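You operate a simulated robot arm through the tools that you are given. There is no shell and no other tool.

Carry out the task below with a simulated robot arm. There is one attempt and no reset: what you move stays moved.

TASK
Find the leaking port on the pressure rig and tighten its nut.
Fine: pump up, shut No 1 and watch; vent to nought before you turn a nut, that nut alone; reopen, pump again, see it steady for 4 seconds, vent.

It is judged by the outcome, as a careful person would: the job done as asked, and still so three seconds after it is handed in. It fails if anything else is knocked over, pushed out of place, dropped, spilled or broken.

THE ROBOT
A 6-joint arm with a two-finger parallel gripper, fixed in place. Base frame: the origin is on the floor under the middle of its stand, x ahead of it, y to its left, z up. Units: m, degrees, N and s.
With the tool pointing down near the work surface it reaches from about 0.46 to 0.86 m from the base axis. Its first joint turns from -115.0 to 115.0 degrees. Payload 4.2 kg.
The tool frame sits at the grasp point between the pads (the TCP): z along the fingers, y along the line on which they close. The tips reach 0.023 m beyond it. The gripper opens to 0.094 m. The fingers are 0.038 m wide and 0.01 m thick; the gripper's body (0.054 by 0.096 m) begins 0.039 m behind the TCP.
Orientation is that of the tool frame in the base frame, as a unit quaternion [w, x, y, z]. With the fingers straight down and closing along the base's y, the tool's x points along the base's -x, its y along +y and its z along -z.

THE INTERFACE
- The arm moves only by the tool arm_command. Its argument "plan" is a list of rows, each an object of numbers (a shift or turn left out is 0, a gripper value left out holds the last): "tx", "ty", "tz": the shift along the tool's x, y, z in units of 50 mm (1.0 is 50 mm); "wx", "wy", "wz": the turn, a rotation vector about the tool's x, y, z in units of 4 degrees (1.0 is 4 degrees). In form: [{"tx": .., "ty": .., "tz": .., "wx": .., "wy": .., "wz": ..}, ...]. A call has 1 to 20 rows; each row shifts and turns the commanded pose from where the row before left it, along the tool's axes as they then stand. "claw" is the finger opening in m, from 0 to 0.094, set as the call begins (left out, the last holds). A call with a number of a shift or a turn outside -1 to 1 is refused whole. Rows are played at 5 a second. More than 0.05 m and 8.6 degrees between two rows, or a gripper value outside its range, and nothing of the call is played. Where a pose cannot be reached the arm comes as near as it can. A force on the tool above 50 N (or 10 N above the force at the start of the call, whichever is more), or a blocked arm, ends the call early, and 0.2 s more pass. Each finger travels about 0.108 m/s and halts on what it meets, pressing with about 40 N; the grip force reading is that of the motor and also rises with nothing between the fingers. The clock runs only during rows and for 0.2 s after the last one: add rows that do not move to give the fingers time. It gives the time, the measured TCP pose, the force on the tool (base axes), the opening and the grip force at its end, in the units of the frame above (readings bear some noise), with the torque about the TCP (base axes, N m) and any sound that the robot's microphone picked up, and new pictures: "pictures" is both (left out), scene, wrist or none.
- Cameras (640 x 400 px; columns grow to the right, rows downward): "scene" is fixed at [0.2195, 0.65, 1.6565]; the picture's right is [-0.88, -0.48, 0.00], its down [-0.32, 0.58, -0.75] and it looks along [0.36, -0.66, -0.66] (base axes); focal length 362 px, centre (320, 200). "wrist" rides on the gripper at [0.086, 0.016, -0.075] in the tool frame; the picture's right is [-0.18, 0.98, 0.00], its down [-0.58, -0.11, -0.81] and it looks along [-0.79, -0.15, 0.59] (tool axes); focal length 243 px, centre (320, 200). There is no depth. A picture from a camera that has moved, and an enlarged one, comes with that camera's place and axes in the base frame and with its lens.
- lift_body(by): slides the trunk up (or, below 0, down) by that many m; the arm rides with it, the base frame stays. It gives what a move gives, with no picture.
- zoom(camera, box): a new picture of the part [left, top, right, bottom] of that camera's present view, enlarged. It takes no simulated time.
- finish_job(): hands the job in; it is judged then, once.

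Nothing tells you positions but the pictures and the camera data. Unless the task says otherwise, let go and move clear before handing in.

The tools are called as name(argument=value, ...) on one line, values as JSON. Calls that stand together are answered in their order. arm_command: Moves the arm, as the interface text tells. Its arguments: {"type":"object","properties":{"plan":{"type":"array","items":{"type":"object","properties":{"tx":{"type":"number"},"ty":{"type":"number"},"tz":{"type":"number"},"wx":{"type":"number"},"wy":{"type":"number"},"wz":{"type":"number"}}}},"claw":{"type":"number"},"pictures":{"type":"string","enum":["both","scene","wrist","none"]}},"required":["plan"]} The other tools are called the same way: lift_body (by) moves the trunk up or down; zoom (camera, box) takes an enlarged picture of a part of a camera's view; finish_job () hands the job in.

At the start:

```text
time_s: 0.0
tool_pos: [0.491, 0.0109, 1.2805]
ee_rot: [0.0, -0.001, 1.0, -0.001]
ft_force: [0.2, -0.3, -0.4]
ft_torque: [-0.03, 0.01, 0.0]
opening: 0.0939
grip_force: 0.2
trunk travel left (down, up): [-0.825, 0.165]
```

scene: 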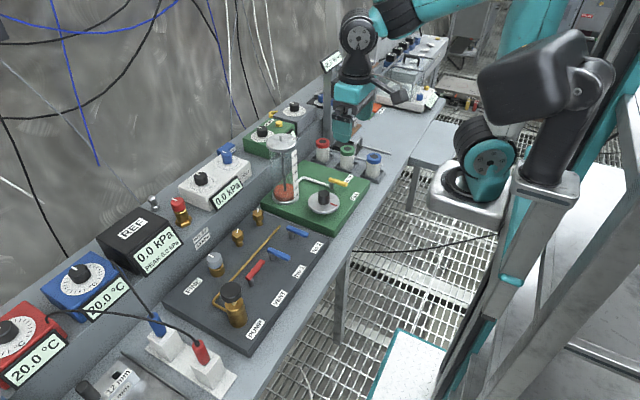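
wrist: 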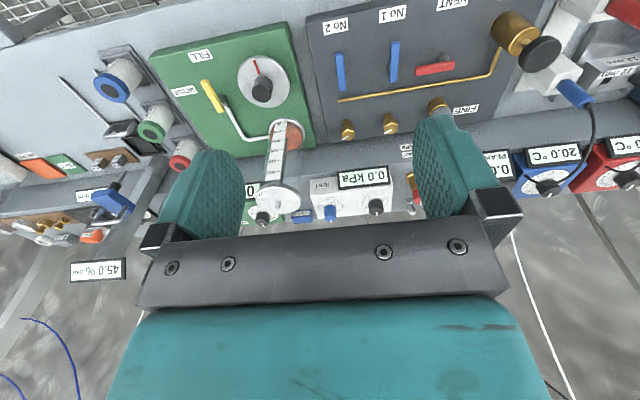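

I see a dark pressure rig panel with a pump (brass/black knob), a red handle (VENT), two blue valve handles (No 1, No 2), and brass nuts at the ports. I'll look closer before moving anything.

zoom(camera="scene", box=[140, 180, 360, 360])

zoom(camera="wrist", box=[300, 0, 580, 180])

zoom(camera="scene", box=[90, 110, 250, 290])

```text
2.22 times, centred on (250, 270) of scene
camera zoom: at [0.2195, 0.65, 1.6565], right [-0.88, -0.48, 0.0], down [-0.32, 0.58, -0.75], along [0.36, -0.66, -0.66], focal length 803 px, centre (476, 44)
```

zoom: 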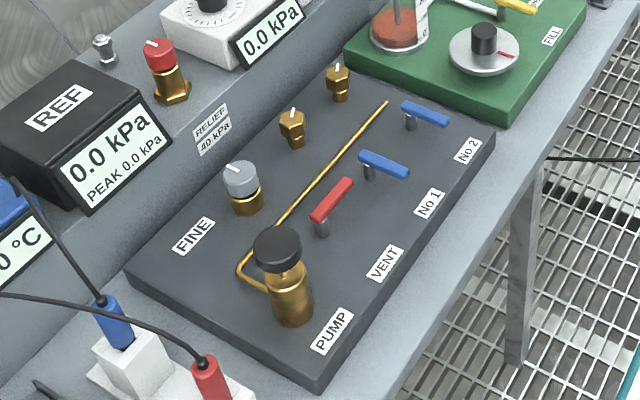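

```text
2.22 times, centred on (440, 90) of wrist
camera zoom: at [0.4054, 0.0285, 1.3554], right [0.18, 0.98, 0.0], down [0.58, -0.11, 0.81], along [0.79, -0.15, -0.59], focal length 539 px, centre (53, 444)
```

zoom: 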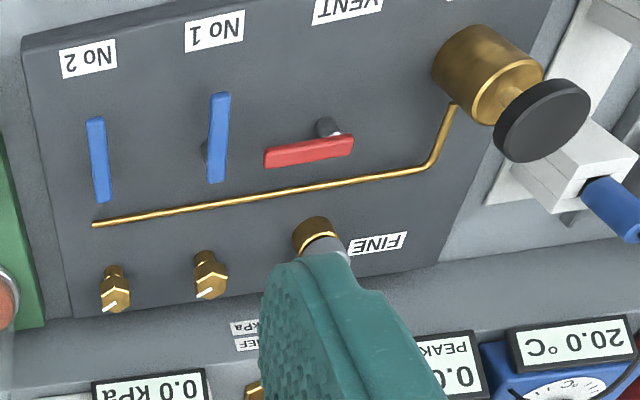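

```text
2.22 times, centred on (170, 200) of scene
camera zoom: at [0.2195, 0.65, 1.6565], right [-0.88, -0.48, 0.0], down [-0.32, 0.58, -0.75], along [0.36, -0.66, -0.66], focal length 803 px, centre (653, 200)
```

zoom: 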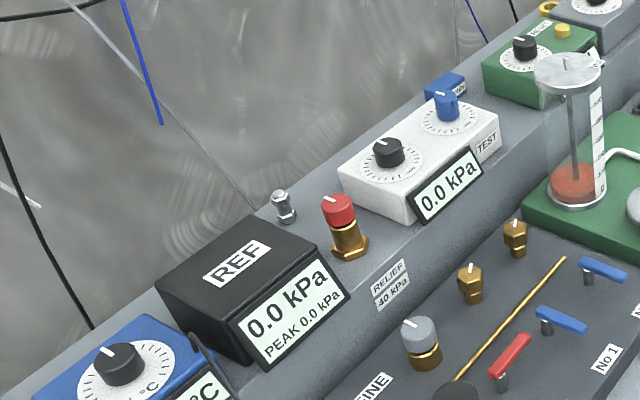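

The rig panel top is at about z = 0.84, with the pump cap near (0.63, 0.33, 0.96), lever No 1 pivot near (0.655, 0.13), the vent pivot near (0.66, 0.23), and the nuts near (0.785, 0.124) and (0.784, 0.025). I'll zoom closer to judge the details before moving.

zoom(camera="scene", box=[200, 260, 290, 340])

zoom(camera="scene", box=[220, 195, 330, 275])

zoom(camera="scene", box=[100, 190, 220, 290])

zoom(camera="wrist", box=[330, 60, 460, 150])

```text
5.00 times, centred on (245, 300) of scene
camera zoom: at [0.2195, 0.65, 1.6565], right [-0.88, -0.48, 0.0], down [-0.32, 0.58, -0.75], along [0.36, -0.66, -0.66], focal length 1808 px, centre (695, -300)
```

zoom: 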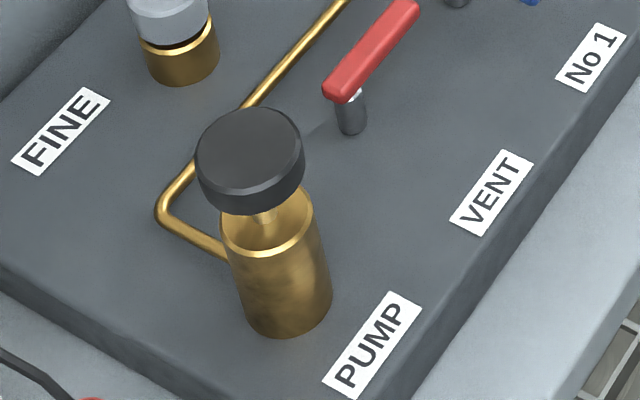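

```text
5.00 times, centred on (275, 235) of scene
camera zoom: at [0.2195, 0.65, 1.6565], right [-0.88, -0.48, 0.0], down [-0.32, 0.58, -0.75], along [0.36, -0.66, -0.66], focal length 1808 px, centre (545, 25)
```

zoom: 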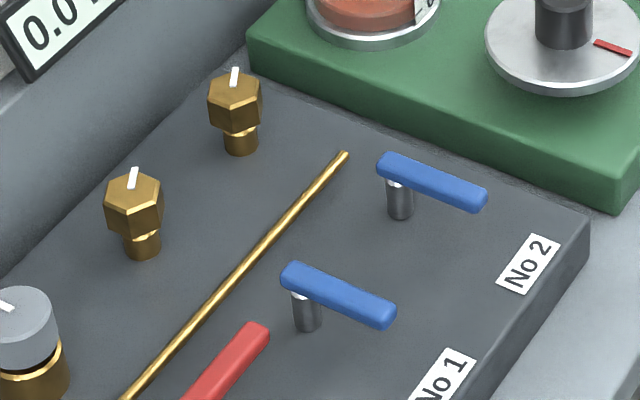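

```text
4.00 times, centred on (160, 240) of scene
camera zoom: at [0.2195, 0.65, 1.6565], right [-0.88, -0.48, 0.0], down [-0.32, 0.58, -0.75], along [0.36, -0.66, -0.66], focal length 1446 px, centre (960, 40)
```

zoom: 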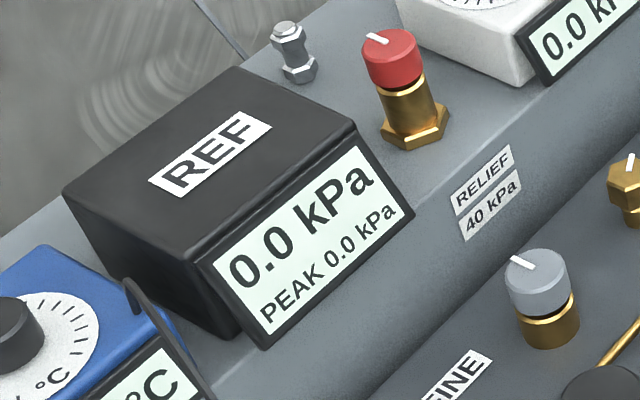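

```text
4.44 times, centred on (395, 105) of wrist
camera zoom: at [0.4054, 0.0285, 1.3554], right [0.18, 0.98, 0.0], down [0.58, -0.11, 0.81], along [0.79, -0.15, -0.59], focal length 1078 px, centre (-13, 622)
```

zoom: 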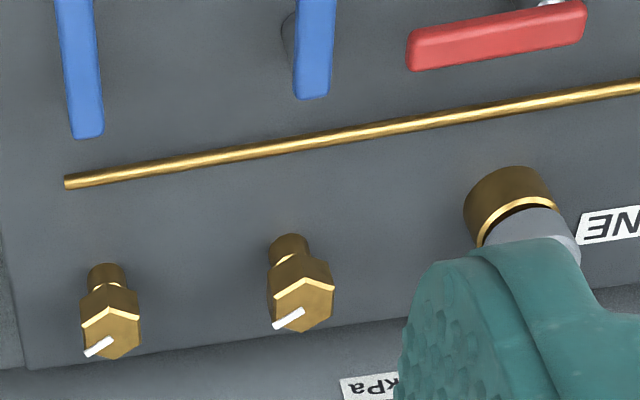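

The pump is a plunger type: brass body near (0.62, 0.33) with a black cap on top at z ≈ 0.97. The blue levers point towards the robot (in line with their branches, probably open) and the red vent lies across (probably shut). I'll close the fingers and move over the pump, staying high.

arm_command(plan=[{"tx": -0.33, "ty": 0.79}, {"tx": -0.33, "ty": 0.79}, {"tx": -0.33, "ty": 0.79}, {"tx": -0.33, "ty": 0.79}, {"tx": -0.33, "ty": 0.79}, {"tx": -0.33, "ty": 0.79}, {"tx": -0.33, "ty": 0.79}, {"tx": -0.33, "ty": 0.79}, {}], claw=0.0, pictures="both")

```text
time_s: 2.0
tool_pos: [0.6233, 0.3277, 1.2806]
ee_rot: [0.0, 0.001, 1.0, 0.0]
ft_force: [-0.2, -0.4, 0.0]
ft_torque: [0.05, 0.0, 0.01]
opening: 0.0002
grip_force: 40.0
trunk travel left (down, up): [-0.825, 0.165]
camera wrist: at [0.5378, 0.3444, 1.355], right [0.18, 0.98, 0.0], down [0.58, -0.11, 0.81], along [0.79, -0.15, -0.59], focal length 243 px, centre (320, 200)
```

scene: 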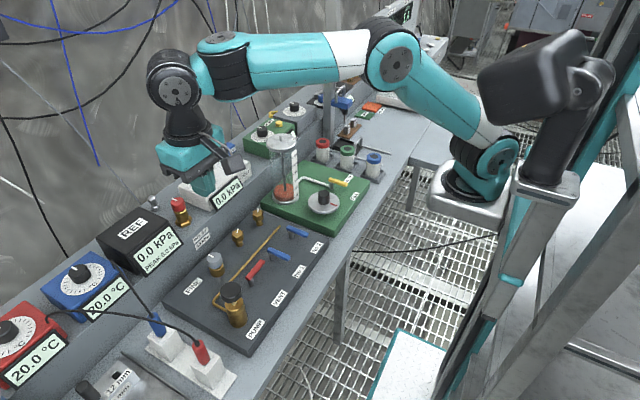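
wrist: 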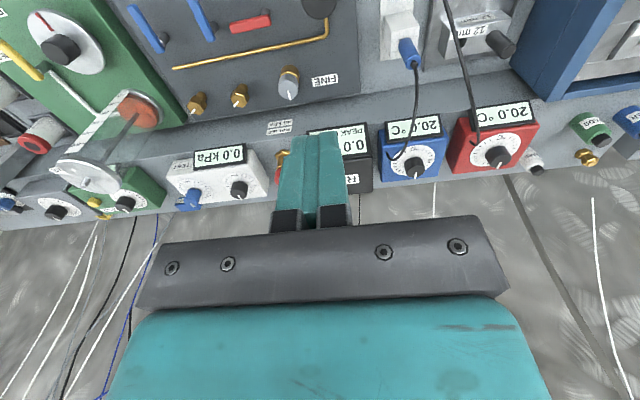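

The arm is above the pump, and the scene view still shows the REF gauge. I'll zoom for refined positions before going down.

zoom(camera="wrist", box=[170, 0, 360, 120])

zoom(camera="scene", box=[100, 190, 220, 290])

```text
3.33 times, centred on (265, 60) of wrist
camera zoom: at [0.5378, 0.3444, 1.355], right [0.18, 0.98, 0.0], down [0.58, -0.11, 0.81], along [0.79, -0.15, -0.59], focal length 809 px, centre (503, 667)
```

zoom: 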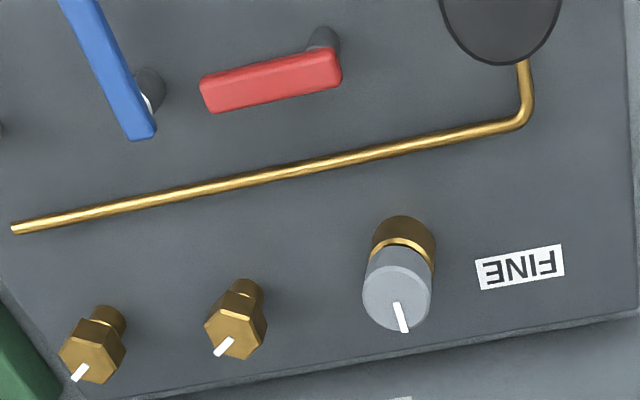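

```text
4.00 times, centred on (160, 240) of scene
camera zoom: at [0.2195, 0.65, 1.6565], right [-0.88, -0.48, 0.0], down [-0.32, 0.58, -0.75], along [0.36, -0.66, -0.66], focal length 1446 px, centre (960, 40)
```

zoom: 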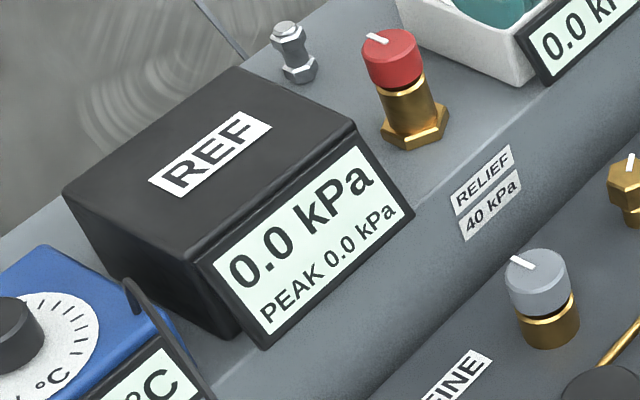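

I estimate the pump cap at about (0.628, 0.326), top at z ≈ 0.97. I'll go down to z ≈ 1.05 and look again.

arm_command(plan=[{"tz": 0.77, "tx": -0.1}, {"tz": 0.77}, {"tz": 0.77}, {"tz": 0.77}, {"tz": 0.77}, {"tz": 0.77}, {}], pictures="both")

```text
time_s: 3.6
tool_pos: [0.6288, 0.3296, 1.0477]
ee_rot: [0.0, 0.0, 1.0, 0.0]
ft_force: [-0.1, 0.1, -0.3]
ft_torque: [-0.03, 0.01, -0.01]
opening: 0.0
grip_force: 39.5
trunk travel left (down, up): [-0.825, 0.165]
camera wrist: at [0.5429, 0.3461, 1.1234], right [0.18, 0.98, 0.0], down [0.58, -0.11, 0.81], along [0.79, -0.15, -0.59], focal length 243 px, centre (320, 200)
```

scene: 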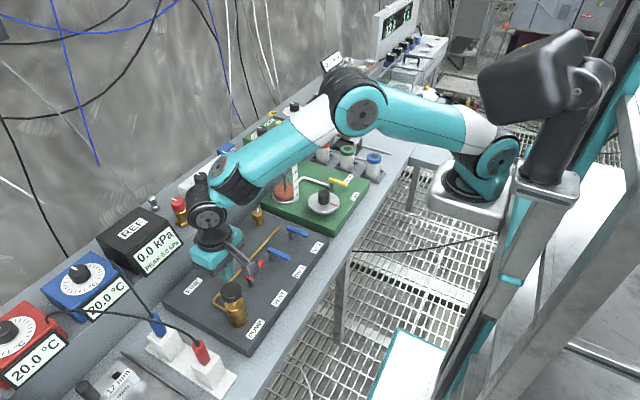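
wrist: 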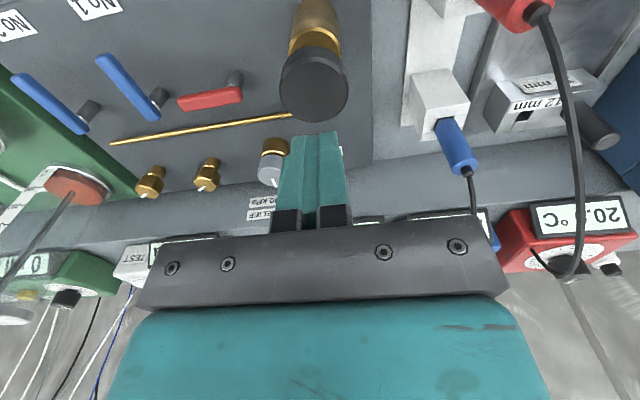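

zoom(camera="wrist", box=[240, 0, 400, 160])

zoom(camera="scene", box=[180, 200, 290, 340])

zoom(camera="wrist", box=[0, 0, 290, 220])

```text
2.50 times, centred on (320, 80) of wrist
camera zoom: at [0.5429, 0.3461, 1.1234], right [0.18, 0.98, 0.0], down [0.58, -0.11, 0.81], along [0.79, -0.15, -0.59], focal length 606 px, centre (320, 500)
```

zoom: 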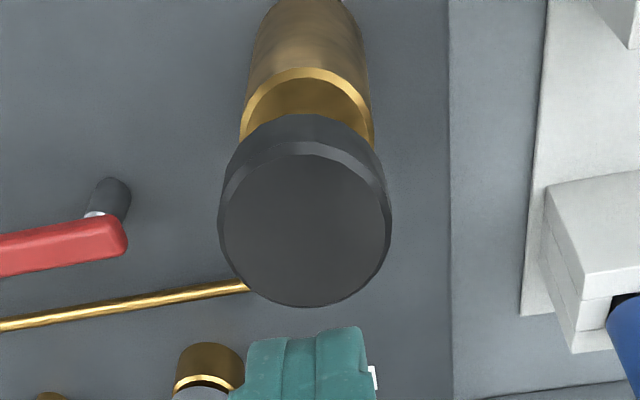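

```text
2.86 times, centred on (235, 270) of scene
camera zoom: at [0.2195, 0.65, 1.6565], right [-0.88, -0.48, 0.0], down [-0.32, 0.58, -0.75], along [0.36, -0.66, -0.66], focal length 1033 px, centre (563, 0)
```

zoom: 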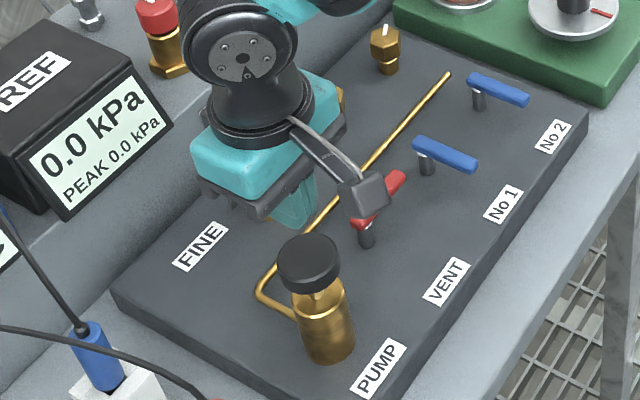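

```text
1.82 times, centred on (145, 110) of wrist
camera zoom: at [0.5429, 0.3461, 1.1234], right [0.18, 0.98, 0.0], down [0.58, -0.11, 0.81], along [0.79, -0.15, -0.59], focal length 441 px, centre (638, 364)
```

zoom: 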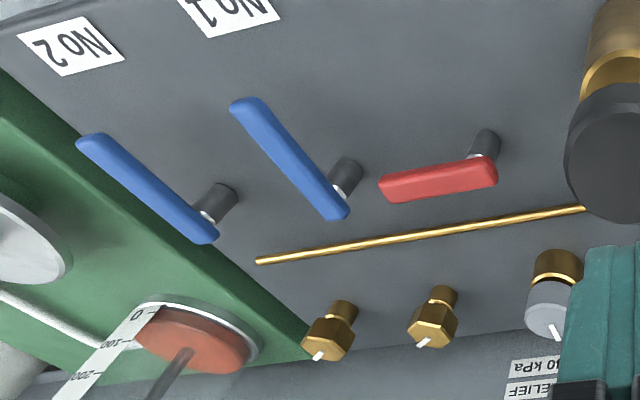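

The cap top is at about (0.625, 0.326, 0.970), 45 mm across. I'll align and press gently a little way to see how the plunger reacts.

arm_command(plan=[{"tx": 0.08, "ty": -0.08, "tz": 0.6}, {"tz": 0.3}, {"tz": 0.15}, {"tz": 0.15}, {"tz": 0.15}, {}], pictures="both")

zoom(camera="scene", box=[100, 190, 290, 340])

```text
time_s: 5.0
tool_pos: [0.6248, 0.3255, 0.9817]
ee_rot: [0.0, 0.001, 1.0, -0.001]
ft_force: [-1.4, -1.5, 2.8]
ft_torque: [0.0, 0.06, 0.01]
opening: 0.0
grip_force: 39.5
trunk travel left (down, up): [-0.825, 0.165]
camera wrist: at [0.5387, 0.3417, 1.0569], right [0.18, 0.98, 0.0], down [0.58, -0.11, 0.81], along [0.79, -0.15, -0.59], focal length 243 px, centre (320, 200)
```

scene: 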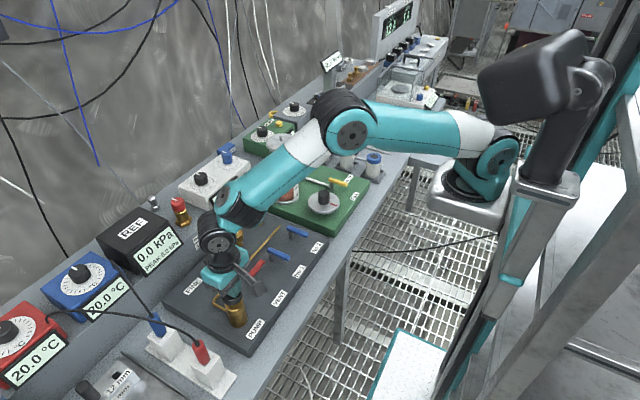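
wrist: 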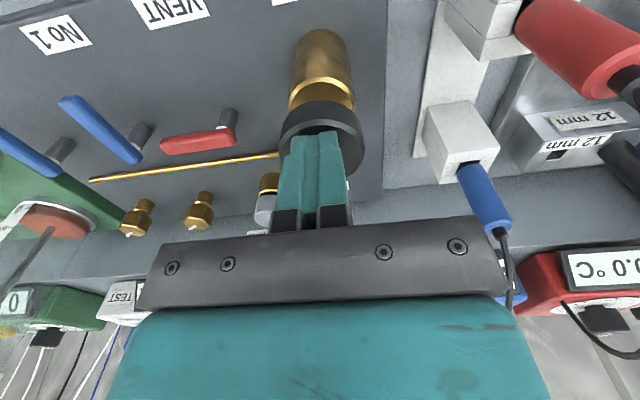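

```text
2.67 times, centred on (195, 265) of scene
camera zoom: at [0.2195, 0.65, 1.6565], right [-0.88, -0.48, 0.0], down [-0.32, 0.58, -0.75], along [0.36, -0.66, -0.66], focal length 964 px, centre (653, 27)
```

zoom: 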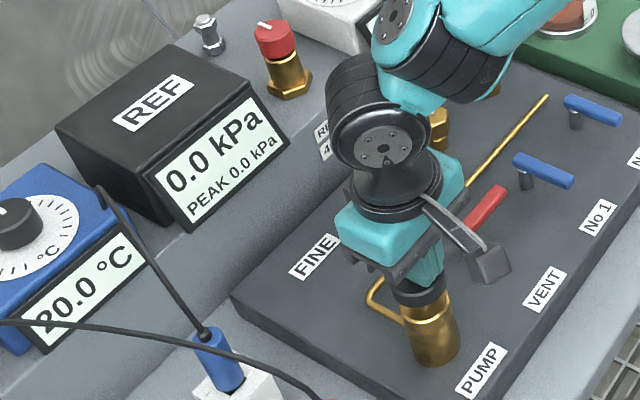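

The tips are on the cap with only about 3 N, and it has gone down around 10 mm with the gauge still at 0.0. I'll press further in small steps.

arm_command(plan=[{"tz": 0.1}, {"tz": 0.1}, {"tz": 0.1}, {"tz": 0.1}, {}], pictures="wrist")

zoom(camera="scene", box=[100, 190, 290, 340])

```text
time_s: 6.2
tool_pos: [0.6231, 0.3243, 0.9617]
ee_rot: [0.0, 0.001, 1.0, 0.0]
ft_force: [-1.6, 1.8, 7.5]
ft_torque: [0.06, 0.06, 0.07]
opening: 0.0
grip_force: 40.1
trunk travel left (down, up): [-0.825, 0.165]
camera wrist: at [0.5384, 0.3409, 1.0367], right [0.18, 0.98, 0.0], down [0.58, -0.11, 0.81], along [0.79, -0.15, -0.59], focal length 243 px, centre (320, 200)
```

wrist: 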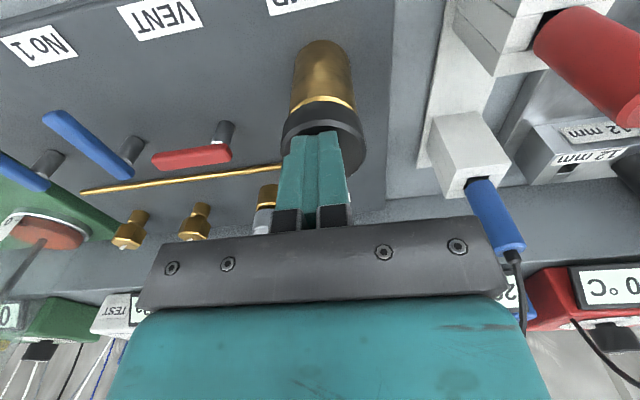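

```text
2.67 times, centred on (195, 265) of scene
camera zoom: at [0.2195, 0.65, 1.6565], right [-0.88, -0.48, 0.0], down [-0.32, 0.58, -0.75], along [0.36, -0.66, -0.66], focal length 964 px, centre (653, 27)
```

zoom: 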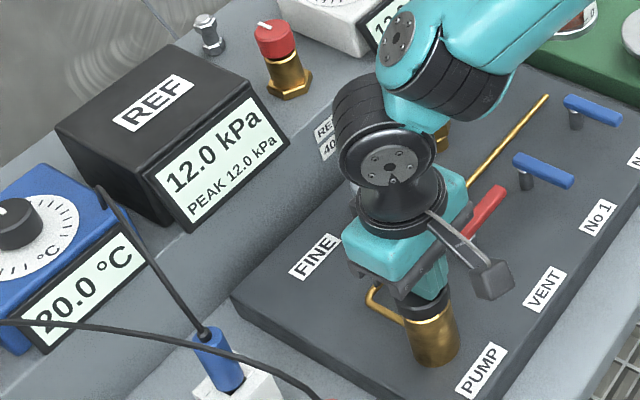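

One press gave 12.0 kPa, so the vent is shut and the pump works. I'll release and give a second stroke, staying well under the 40 kPa relief.

arm_command(plan=[{"tz": -0.4}, {"tz": -0.35}, {}, {"tz": 0.3}, {"tz": 0.25}, {"tz": 0.1}, {"tz": 0.1}, {}], pictures="none")

zoom(camera="scene", box=[100, 190, 290, 340])

```text
time_s: 8.0
tool_pos: [0.6237, 0.3233, 0.9623]
ee_rot: [0.0, 0.001, 1.0, -0.001]
ft_force: [0.4, -3.3, 7.4]
ft_torque: [-0.09, 0.04, -0.03]
opening: 0.0
grip_force: 40.2
trunk travel left (down, up): [-0.825, 0.165]
```

```text
2.67 times, centred on (195, 265) of scene
camera zoom: at [0.2195, 0.65, 1.6565], right [-0.88, -0.48, 0.0], down [-0.32, 0.58, -0.75], along [0.36, -0.66, -0.66], focal length 964 px, centre (653, 27)
```

zoom: 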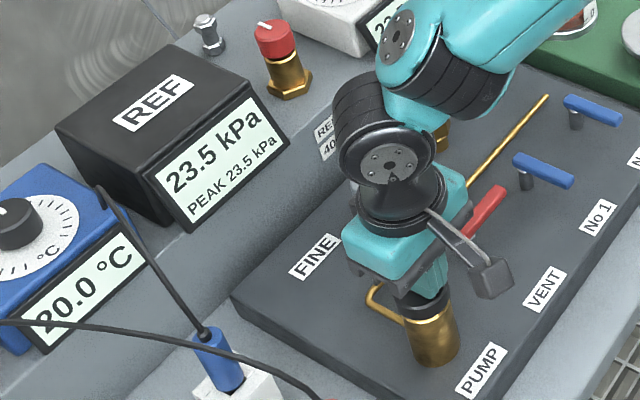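

zoom(camera="scene", box=[170, 130, 260, 220])

zoom(camera="scene", box=[230, 100, 320, 170])

```text
4.44 times, centred on (215, 175) of scene
camera zoom: at [0.2195, 0.65, 1.6565], right [-0.88, -0.48, 0.0], down [-0.32, 0.58, -0.75], along [0.36, -0.66, -0.66], focal length 1607 px, centre (787, 311)
```

zoom: 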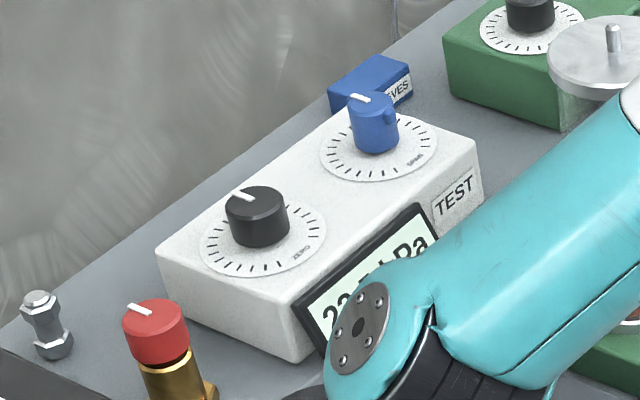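

```text
5.71 times, centred on (275, 135) of scene
camera zoom: at [0.2195, 0.65, 1.6565], right [-0.88, -0.48, 0.0], down [-0.32, 0.58, -0.75], along [0.36, -0.66, -0.66], focal length 2066 px, centre (577, 571)
```

zoom: 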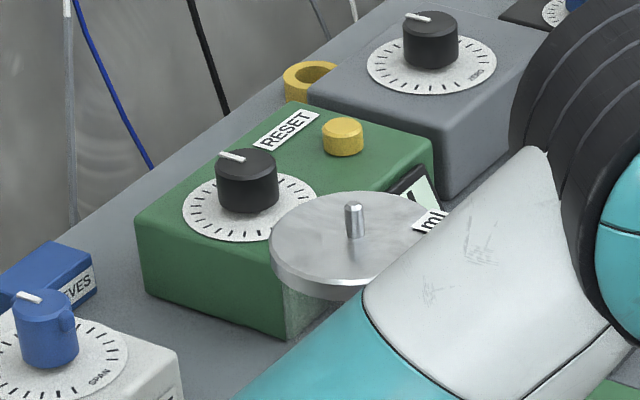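

The gauge reads 23.5 kPa with a slight loss visible. One more stroke should give about 35 kPa, still below the 40 kPa relief, and then I'll lift clear of the cap.

arm_command(plan=[{"tz": -0.4}, {"tz": -0.35}, {}, {"tz": 0.3}, {"tz": 0.25}, {"tz": 0.1}, {"tz": 0.1}, {}], pictures="none")

zoom(camera="scene", box=[100, 190, 290, 340])

```text
time_s: 9.8
tool_pos: [0.6247, 0.3241, 0.9617]
ee_rot: [0.0, -0.001, 1.0, 0.0]
ft_force: [-2.1, -1.9, 7.5]
ft_torque: [-0.03, 0.07, 0.01]
opening: 0.0
grip_force: 39.8
trunk travel left (down, up): [-0.825, 0.165]
```

```text
2.67 times, centred on (195, 265) of scene
camera zoom: at [0.2195, 0.65, 1.6565], right [-0.88, -0.48, 0.0], down [-0.32, 0.58, -0.75], along [0.36, -0.66, -0.66], focal length 964 px, centre (653, 27)
```

zoom: 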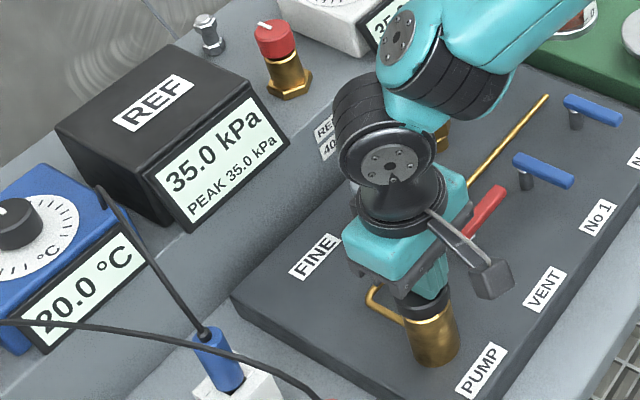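

The gauge reads 35.0 kPa. I'll lift off the cap, then move over lever No 1.

arm_command(plan=[{"tz": -0.7}, {"tz": -0.7}], pictures="none")

arm_command(plan=[{"tx": -0.18, "ty": -0.79}, {"tx": -0.18, "ty": -0.79}, {"tx": -0.18, "ty": -0.79}, {"tx": -0.18, "ty": -0.79}, {"ty": -0.78, "tz": 0.4}, {"tz": 0.8}, {"tz": 0.4}, {}], claw=0.04, pictures="both")

zoom(camera="scene", box=[100, 180, 320, 340])

zoom(camera="wrist", box=[220, 0, 420, 200])

```text
time_s: 10.4
tool_pos: [0.6236, 0.3234, 1.0313]
ee_rot: [0.0, 0.0, 1.0, 0.001]
ft_force: [0.2, 0.1, 0.3]
ft_torque: [-0.02, 0.0, 0.01]
opening: 0.0002
grip_force: 40.2
trunk travel left (down, up): [-0.825, 0.165]
```

```text
time_s: 12.2
tool_pos: [0.66, 0.1265, 0.9522]
ee_rot: [-0.001, 0.0, 1.0, 0.0]
ft_force: [0.3, 0.3, -0.6]
ft_torque: [-0.01, 0.01, 0.0]
opening: 0.0399
grip_force: 0.0
trunk travel left (down, up): [-0.825, 0.165]
camera wrist: at [0.5744, 0.1429, 1.0268], right [0.18, 0.98, 0.0], down [0.58, -0.11, 0.81], along [0.79, -0.15, -0.59], focal length 243 px, centre (320, 200)
```

scene: 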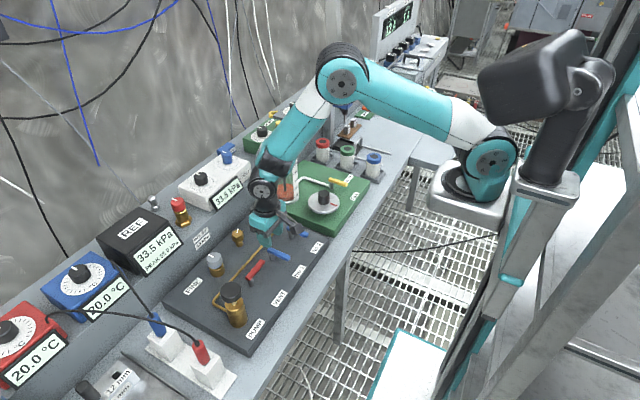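
wrist: 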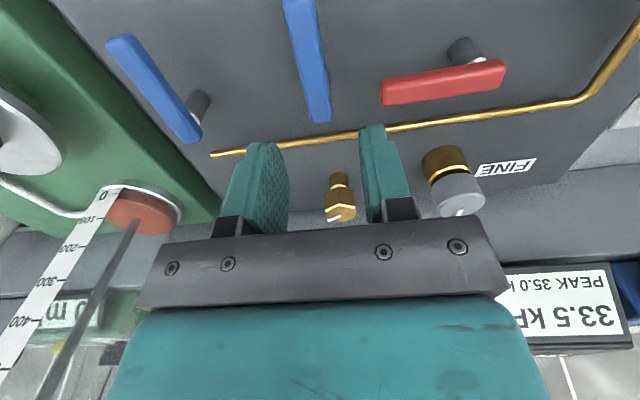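

```text
2.50 times, centred on (210, 260) of scene
camera zoom: at [0.2195, 0.65, 1.6565], right [-0.88, -0.48, 0.0], down [-0.32, 0.58, -0.75], along [0.36, -0.66, -0.66], focal length 904 px, centre (595, 50)
```

zoom: 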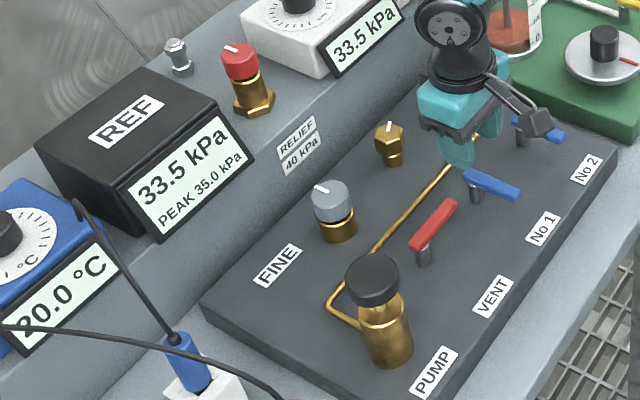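

```text
2.00 times, centred on (320, 100) of wrist
camera zoom: at [0.5744, 0.1429, 1.0268], right [0.18, 0.98, 0.0], down [0.58, -0.11, 0.81], along [0.79, -0.15, -0.59], focal length 485 px, centre (320, 400)
```

zoom: 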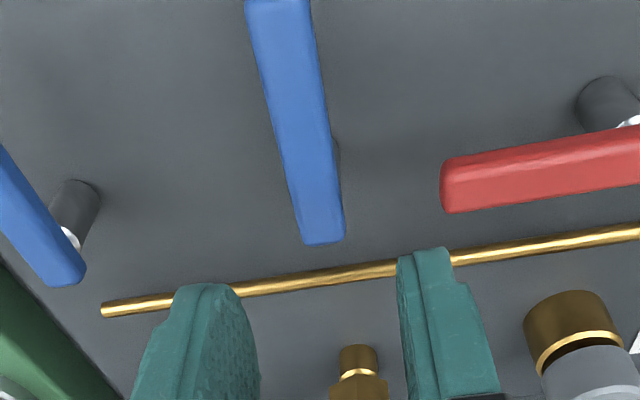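

Reading is 33.5 kPa and falling slowly, so there is a leak. Lever No 1 is directly below the TCP: along x at y ≈ 0.126, pivot near (0.662, 0.1265), top at z ≈ 0.877. I'll descend and grip it around the pivot.

arm_command(plan=[{"tz": 0.6}, {"tz": 0.5}, {"tz": 0.42}, {}], pictures="none")

zoom(camera="wrist", box=[200, 20, 440, 220])

zoom(camera="scene", box=[100, 180, 320, 340])

```text
time_s: 13.2
tool_pos: [0.6588, 0.1254, 0.8755]
ee_rot: [0.0, 0.0, 1.0, 0.0]
ft_force: [-0.2, 0.4, -0.6]
ft_torque: [0.01, -0.01, 0.04]
opening: 0.0402
grip_force: 0.0
trunk travel left (down, up): [-0.825, 0.165]
```

```text
2.00 times, centred on (320, 120) of wrist
camera zoom: at [0.574, 0.1425, 0.9507], right [0.18, 0.98, 0.0], down [0.58, -0.11, 0.81], along [0.79, -0.15, -0.59], focal length 485 px, centre (320, 360)
```

zoom: 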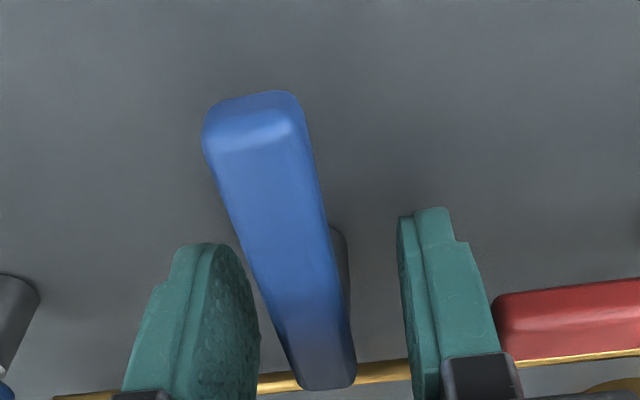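

```text
2.50 times, centred on (210, 260) of scene
camera zoom: at [0.2195, 0.65, 1.6565], right [-0.88, -0.48, 0.0], down [-0.32, 0.58, -0.75], along [0.36, -0.66, -0.66], focal length 904 px, centre (595, 50)
```

zoom: 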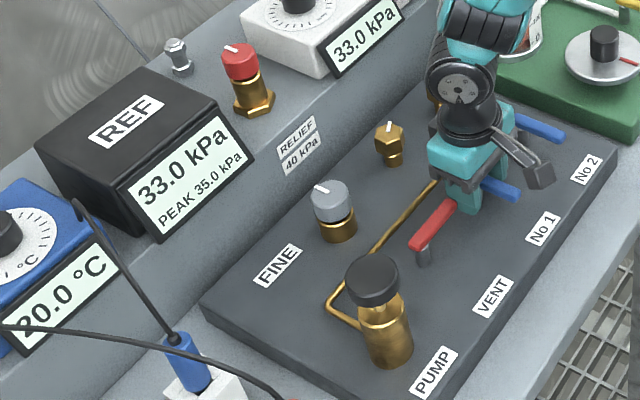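

The lever sits between the fingers, gauge 33.0 kPa. I'll close on it and start turning it towards -y (the same orientation as the shut vent lever).

arm_command(plan=[{}, {}, {"wz": -1}, {"wz": -1}, {"wz": -1}, {"wz": -1}, {"wz": -1}], claw=0.0, pictures="wrist")

zoom(camera="scene", box=[100, 180, 320, 340])

```text
time_s: 14.8
tool_pos: [0.6604, 0.1232, 0.8755]
ee_rot: [-0.002, -0.171, 0.985, -0.004]
ft_force: [-4.3, -43.7, 4.1]
ft_torque: [0.6, 0.11, -0.27]
opening: 0.016
grip_force: 44.7
trunk travel left (down, up): [-0.825, 0.165]
camera wrist: at [0.5741, 0.1098, 0.9509], right [-0.16, 0.99, -0.01], down [0.58, 0.1, 0.8], along [0.8, 0.12, -0.59], focal length 243 px, centre (320, 200)
```

wrist: 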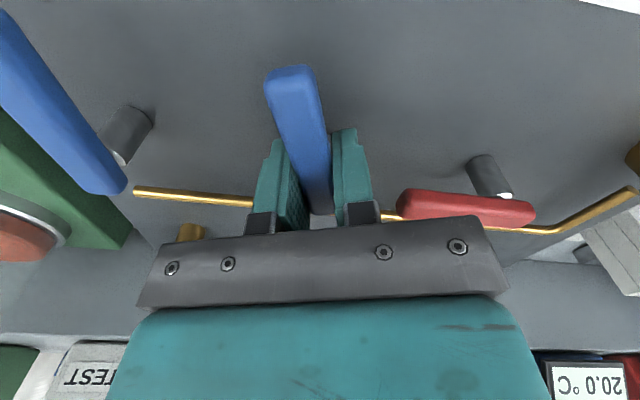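

```text
2.50 times, centred on (210, 260) of scene
camera zoom: at [0.2195, 0.65, 1.6565], right [-0.88, -0.48, 0.0], down [-0.32, 0.58, -0.75], along [0.36, -0.66, -0.66], focal length 904 px, centre (595, 50)
```

zoom: 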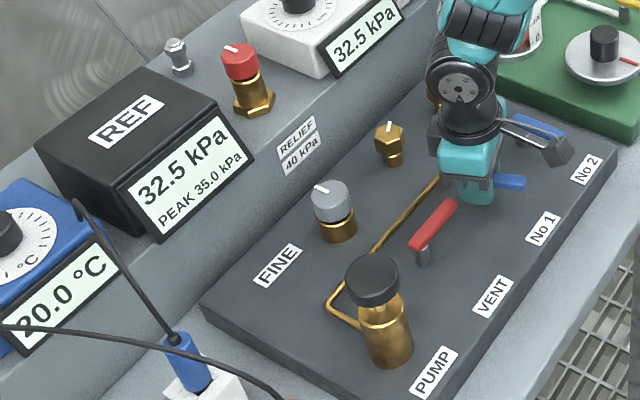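

The lever is turning (about 20° so far), but there is a sideways load of about 44 N because my grip is a few mm off the pivot. I'll shift slightly to relieve it, and continue turning along the arc in short steps.

arm_command(plan=[{"ty": -0.05}, {"wz": -1, "ty": -0.007}, {"wz": -1, "ty": -0.007}, {"wz": -1, "ty": -0.007}, {"wz": -1, "ty": -0.007}], pictures="none")

zoom(camera="scene", box=[100, 180, 320, 340])

```text
time_s: 16.0
tool_pos: [0.6595, 0.1211, 0.8758]
ee_rot: [-0.002, -0.309, 0.951, -0.002]
ft_force: [-10.2, -25.6, -4.0]
ft_torque: [-0.48, 0.33, -0.09]
opening: 0.0161
grip_force: 45.0
trunk travel left (down, up): [-0.825, 0.165]
```

```text
2.50 times, centred on (210, 260) of scene
camera zoom: at [0.2195, 0.65, 1.6565], right [-0.88, -0.48, 0.0], down [-0.32, 0.58, -0.75], along [0.36, -0.66, -0.66], focal length 904 px, centre (595, 50)
```

zoom: 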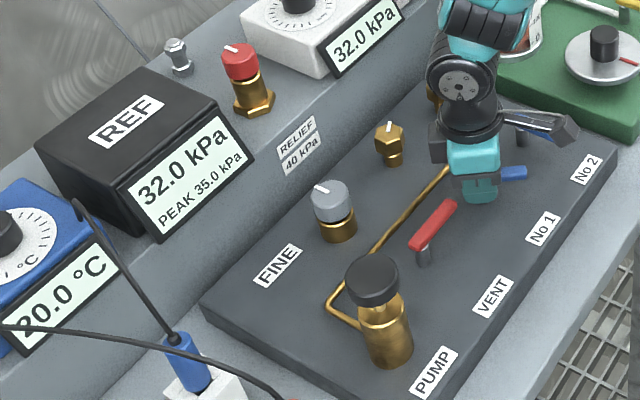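

The load is down to about 27 N and the lever is at 36°. I'll keep easing in that direction while turning on.

arm_command(plan=[{"tx": 0.026, "ty": -0.018}, {"wz": -1, "ty": -0.004}, {"wz": -1, "ty": -0.004}, {"wz": -1, "ty": -0.004}, {"wz": -1, "ty": -0.004}], pictures="none")

```text
time_s: 17.2
tool_pos: [0.6622, 0.1193, 0.8763]
ee_rot: [0.0, -0.437, 0.899, 0.0]
ft_force: [-0.7, -23.2, -11.3]
ft_torque: [0.5, -0.15, -0.11]
opening: 0.0157
grip_force: 45.4
trunk travel left (down, up): [-0.825, 0.165]
```

arm_command(plan=[{"tx": 0.019, "ty": -0.015}, {"wz": -1, "ty": -0.004}, {"wz": -1, "ty": -0.004}, {"wz": -1, "ty": -0.004}, {"wz": -1, "ty": -0.004}], pictures="none")

zoom(camera="scene", box=[100, 180, 320, 340])

```text
time_s: 18.4
tool_pos: [0.6633, 0.12, 0.8758]
ee_rot: [0.0, -0.559, 0.829, 0.0]
ft_force: [6.0, -9.5, -4.7]
ft_torque: [-1.09, 0.62, -0.07]
opening: 0.0156
grip_force: 45.2
trunk travel left (down, up): [-0.825, 0.165]
```

```text
2.50 times, centred on (210, 260) of scene
camera zoom: at [0.2195, 0.65, 1.6565], right [-0.88, -0.48, 0.0], down [-0.32, 0.58, -0.75], along [0.36, -0.66, -0.66], focal length 904 px, centre (595, 50)
```

zoom: 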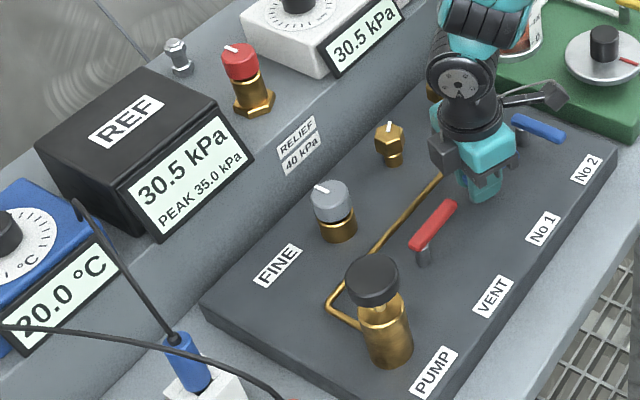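

Lever at 68° and the gauge reads 30.5 kPa. I'll finish the quarter turn.

arm_command(plan=[{"wz": -1, "ty": -0.004}, {"wz": -1, "ty": -0.004}, {"wz": -1, "ty": -0.004}, {"wz": -1, "ty": -0.004}, {"wz": -1, "ty": -0.004}, {"wz": -0.5}, {}], pictures="wrist")

zoom(camera="scene", box=[100, 180, 320, 340])

```text
time_s: 20.0
tool_pos: [0.6645, 0.1195, 0.875]
ee_rot: [0.002, -0.707, 0.707, -0.001]
ft_force: [26.5, -7.1, 2.1]
ft_torque: [-0.14, 0.39, -0.17]
opening: 0.016
grip_force: 44.9
trunk travel left (down, up): [-0.825, 0.165]
camera wrist: at [0.6499, 0.0329, 0.9505], right [-0.98, 0.18, 0.0], down [0.11, 0.58, 0.81], along [0.15, 0.79, -0.59], focal length 243 px, centre (320, 200)
```

wrist: 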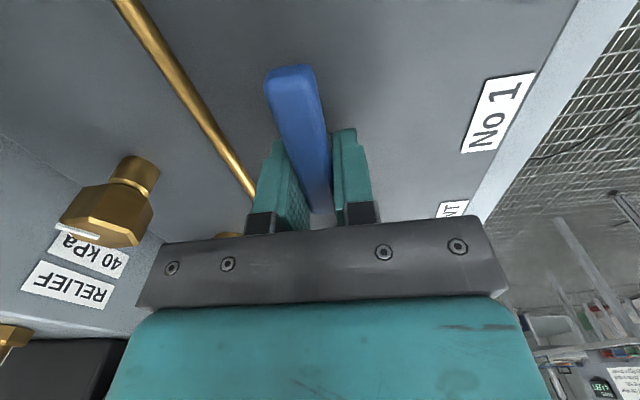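

```text
2.50 times, centred on (210, 260) of scene
camera zoom: at [0.2195, 0.65, 1.6565], right [-0.88, -0.48, 0.0], down [-0.32, 0.58, -0.75], along [0.36, -0.66, -0.66], focal length 904 px, centre (595, 50)
```

zoom: 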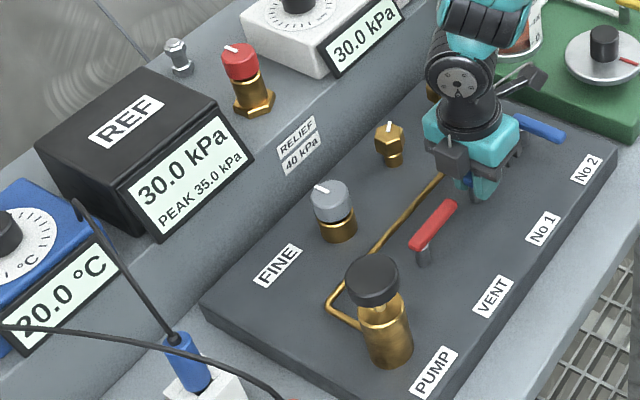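

Lever No 1 now lies across, at a full quarter turn, with the gauge at 30.0 kPa. I'll hold still and watch the gauge.

arm_command(plan=[{}, {}, {}, {}, {}, {}, {}, {}, {}, {}], pictures="none")

zoom(camera="scene", box=[100, 180, 320, 340])

arm_command(plan=[{}, {}, {}, {}, {}, {}, {}, {}, {}, {}, {}, {}, {}, {}, {}], pictures="none")

zoom(camera="scene", box=[100, 180, 320, 340])

```text
time_s: 22.2
tool_pos: [0.6643, 0.1194, 0.8759]
ee_rot: [0.002, -0.706, 0.708, -0.001]
ft_force: [30.9, -8.6, 12.0]
ft_torque: [0.46, 0.37, -0.16]
opening: 0.0156
grip_force: 45.1
trunk travel left (down, up): [-0.825, 0.165]
```

```text
2.50 times, centred on (210, 260) of scene
camera zoom: at [0.2195, 0.65, 1.6565], right [-0.88, -0.48, 0.0], down [-0.32, 0.58, -0.75], along [0.36, -0.66, -0.66], focal length 904 px, centre (595, 50)
```

zoom: 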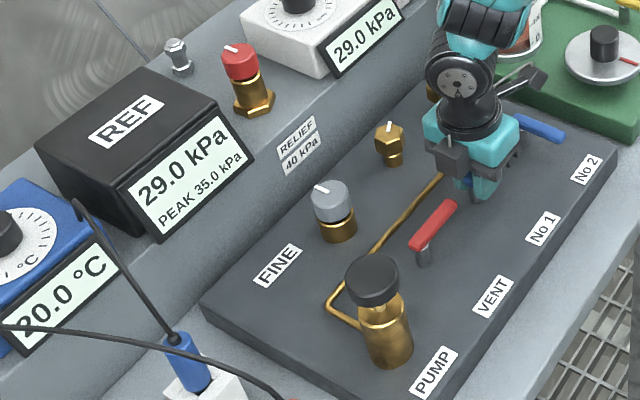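

```text
time_s: 25.4
tool_pos: [0.6658, 0.1193, 0.8747]
ee_rot: [0.003, -0.706, 0.708, 0.0]
ft_force: [30.8, -7.4, 14.3]
ft_torque: [0.04, 0.37, -0.19]
opening: 0.0157
grip_force: 44.7
trunk travel left (down, up): [-0.825, 0.165]
```

```text
2.50 times, centred on (210, 260) of scene
camera zoom: at [0.2195, 0.65, 1.6565], right [-0.88, -0.48, 0.0], down [-0.32, 0.58, -0.75], along [0.36, -0.66, -0.66], focal length 904 px, centre (595, 50)
```

zoom: 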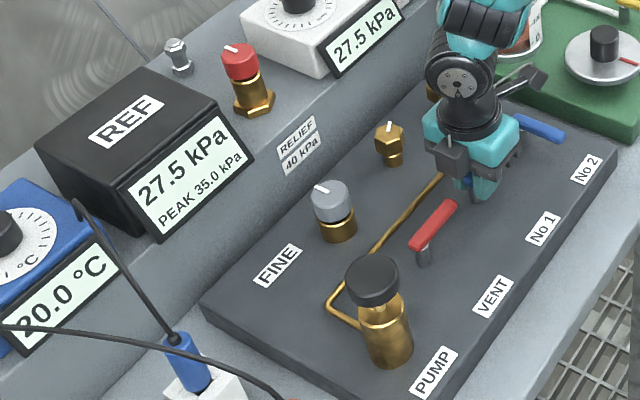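

The gauge went 30.0 → 29.0 → 27.5 kPa with No 1 shut, the same rate as before, so port 1 isn't the leak: port 2 is. Next I let go of No 1, rise, and move over the vent lever, keeping this finger orientation because the vent lies along y.

arm_command(plan=[{"ty": -0.03}, {}, {"tz": -0.7}, {"tz": -0.8}, {}], claw=0.04, pictures="both")

zoom(camera="wrist", box=[200, 0, 440, 200])

zoom(camera="scene", box=[100, 180, 320, 340])

```text
time_s: 26.6
tool_pos: [0.6646, 0.1174, 0.9533]
ee_rot: [0.0, -0.707, 0.708, 0.0]
ft_force: [0.6, -0.3, 0.1]
ft_torque: [0.02, -0.03, -0.01]
opening: 0.0402
grip_force: 0.2
trunk travel left (down, up): [-0.825, 0.165]
camera wrist: at [0.6509, 0.0315, 1.0281], right [-0.98, 0.18, 0.0], down [0.11, 0.58, 0.81], along [0.15, 0.79, -0.59], focal length 243 px, centre (320, 200)
```

scene: 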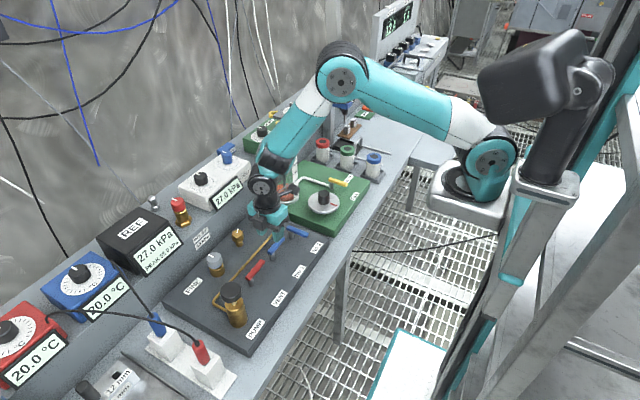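
wrist: 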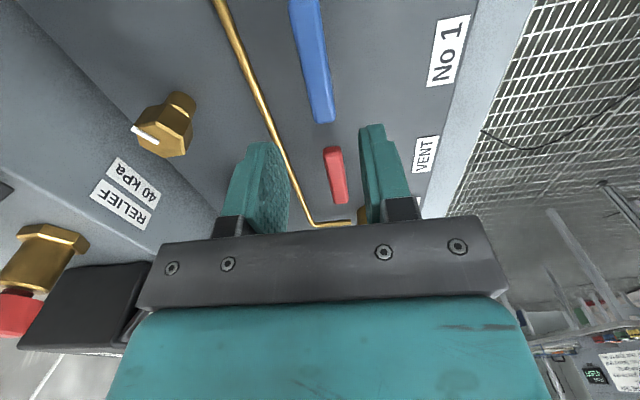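

```text
2.00 times, centred on (320, 100) of wrist
camera zoom: at [0.6509, 0.0315, 1.0281], right [-0.98, 0.18, 0.0], down [0.11, 0.58, 0.81], along [0.15, 0.79, -0.59], focal length 485 px, centre (320, 400)
```

zoom: 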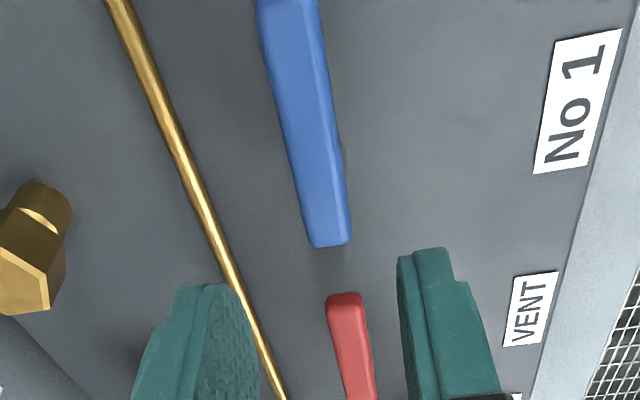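

```text
2.50 times, centred on (210, 260) of scene
camera zoom: at [0.2195, 0.65, 1.6565], right [-0.88, -0.48, 0.0], down [-0.32, 0.58, -0.75], along [0.36, -0.66, -0.66], focal length 904 px, centre (595, 50)
```

zoom: 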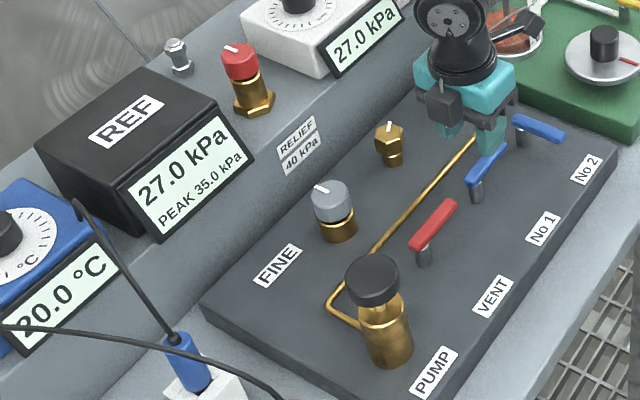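

The view confirms the pivots sit at x ≈ 0.666, with No 1 at y ≈ 0.127, so the vent should be at y ≈ 0.226. I'll move there and go down around the red lever.

arm_command(plan=[{"tx": -0.724, "ty": -0.01}, {"tx": -0.724, "ty": -0.01}, {"tx": -0.724, "ty": -0.008}, {"tz": 0.6}, {}], pictures="none")

zoom(camera="wrist", box=[200, 0, 440, 200])

zoom(camera="scene", box=[100, 180, 320, 340])

```text
time_s: 27.8
tool_pos: [0.6649, 0.2285, 0.9214]
ee_rot: [0.0, -0.707, 0.708, 0.0]
ft_force: [-0.5, 0.3, -0.4]
ft_torque: [0.01, 0.01, 0.01]
opening: 0.0402
grip_force: 0.0
trunk travel left (down, up): [-0.825, 0.165]
```

```text
2.00 times, centred on (320, 100) of wrist
camera zoom: at [0.651, 0.1421, 0.9966], right [-0.98, 0.18, 0.0], down [0.11, 0.58, 0.81], along [0.15, 0.79, -0.59], focal length 485 px, centre (320, 400)
```

zoom: 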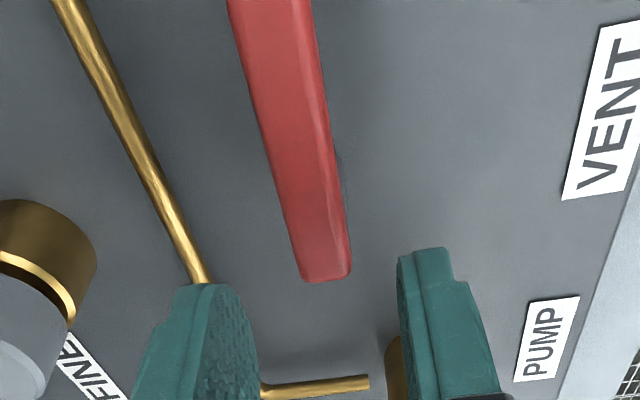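

```text
2.50 times, centred on (210, 260) of scene
camera zoom: at [0.2195, 0.65, 1.6565], right [-0.88, -0.48, 0.0], down [-0.32, 0.58, -0.75], along [0.36, -0.66, -0.66], focal length 904 px, centre (595, 50)
```

zoom: 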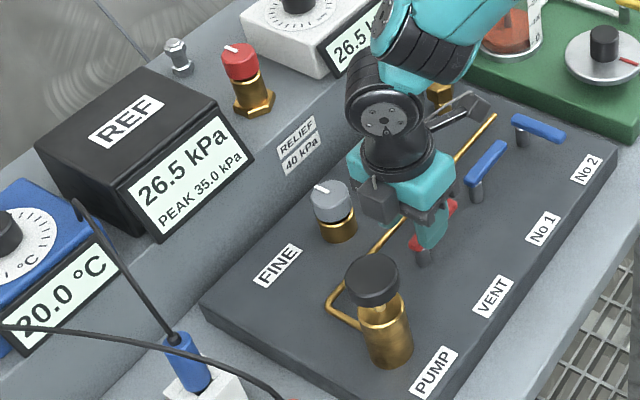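

The red lever's pivot is at about (0.6665, 0.228), directly under me. I'll lower around it, then close.

arm_command(plan=[{"tz": 0.5, "ty": -0.03}, {"tz": 0.4}, {}], pictures="none")

arm_command(plan=[{}, {}, {}], claw=0.0, pictures="wrist")

```text
time_s: 28.6
tool_pos: [0.6658, 0.2273, 0.877]
ee_rot: [0.0, -0.707, 0.707, 0.001]
ft_force: [-0.5, 1.3, -0.5]
ft_torque: [-0.02, -0.01, 0.02]
opening: 0.0401
grip_force: 0.0
trunk travel left (down, up): [-0.825, 0.165]
```

```text
time_s: 29.4
tool_pos: [0.6655, 0.2271, 0.8763]
ee_rot: [0.001, 0.708, -0.707, -0.001]
ft_force: [-9.9, -0.1, -2.0]
ft_torque: [0.21, -0.18, -0.08]
opening: 0.0156
grip_force: 45.0
trunk travel left (down, up): [-0.825, 0.165]
camera wrist: at [0.6505, 0.1418, 0.9519], right [-0.98, 0.18, 0.0], down [0.11, 0.58, 0.81], along [0.15, 0.79, -0.59], focal length 243 px, centre (320, 200)
```

wrist: 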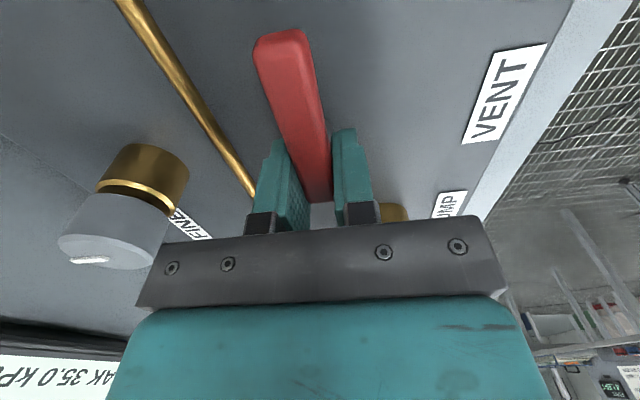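

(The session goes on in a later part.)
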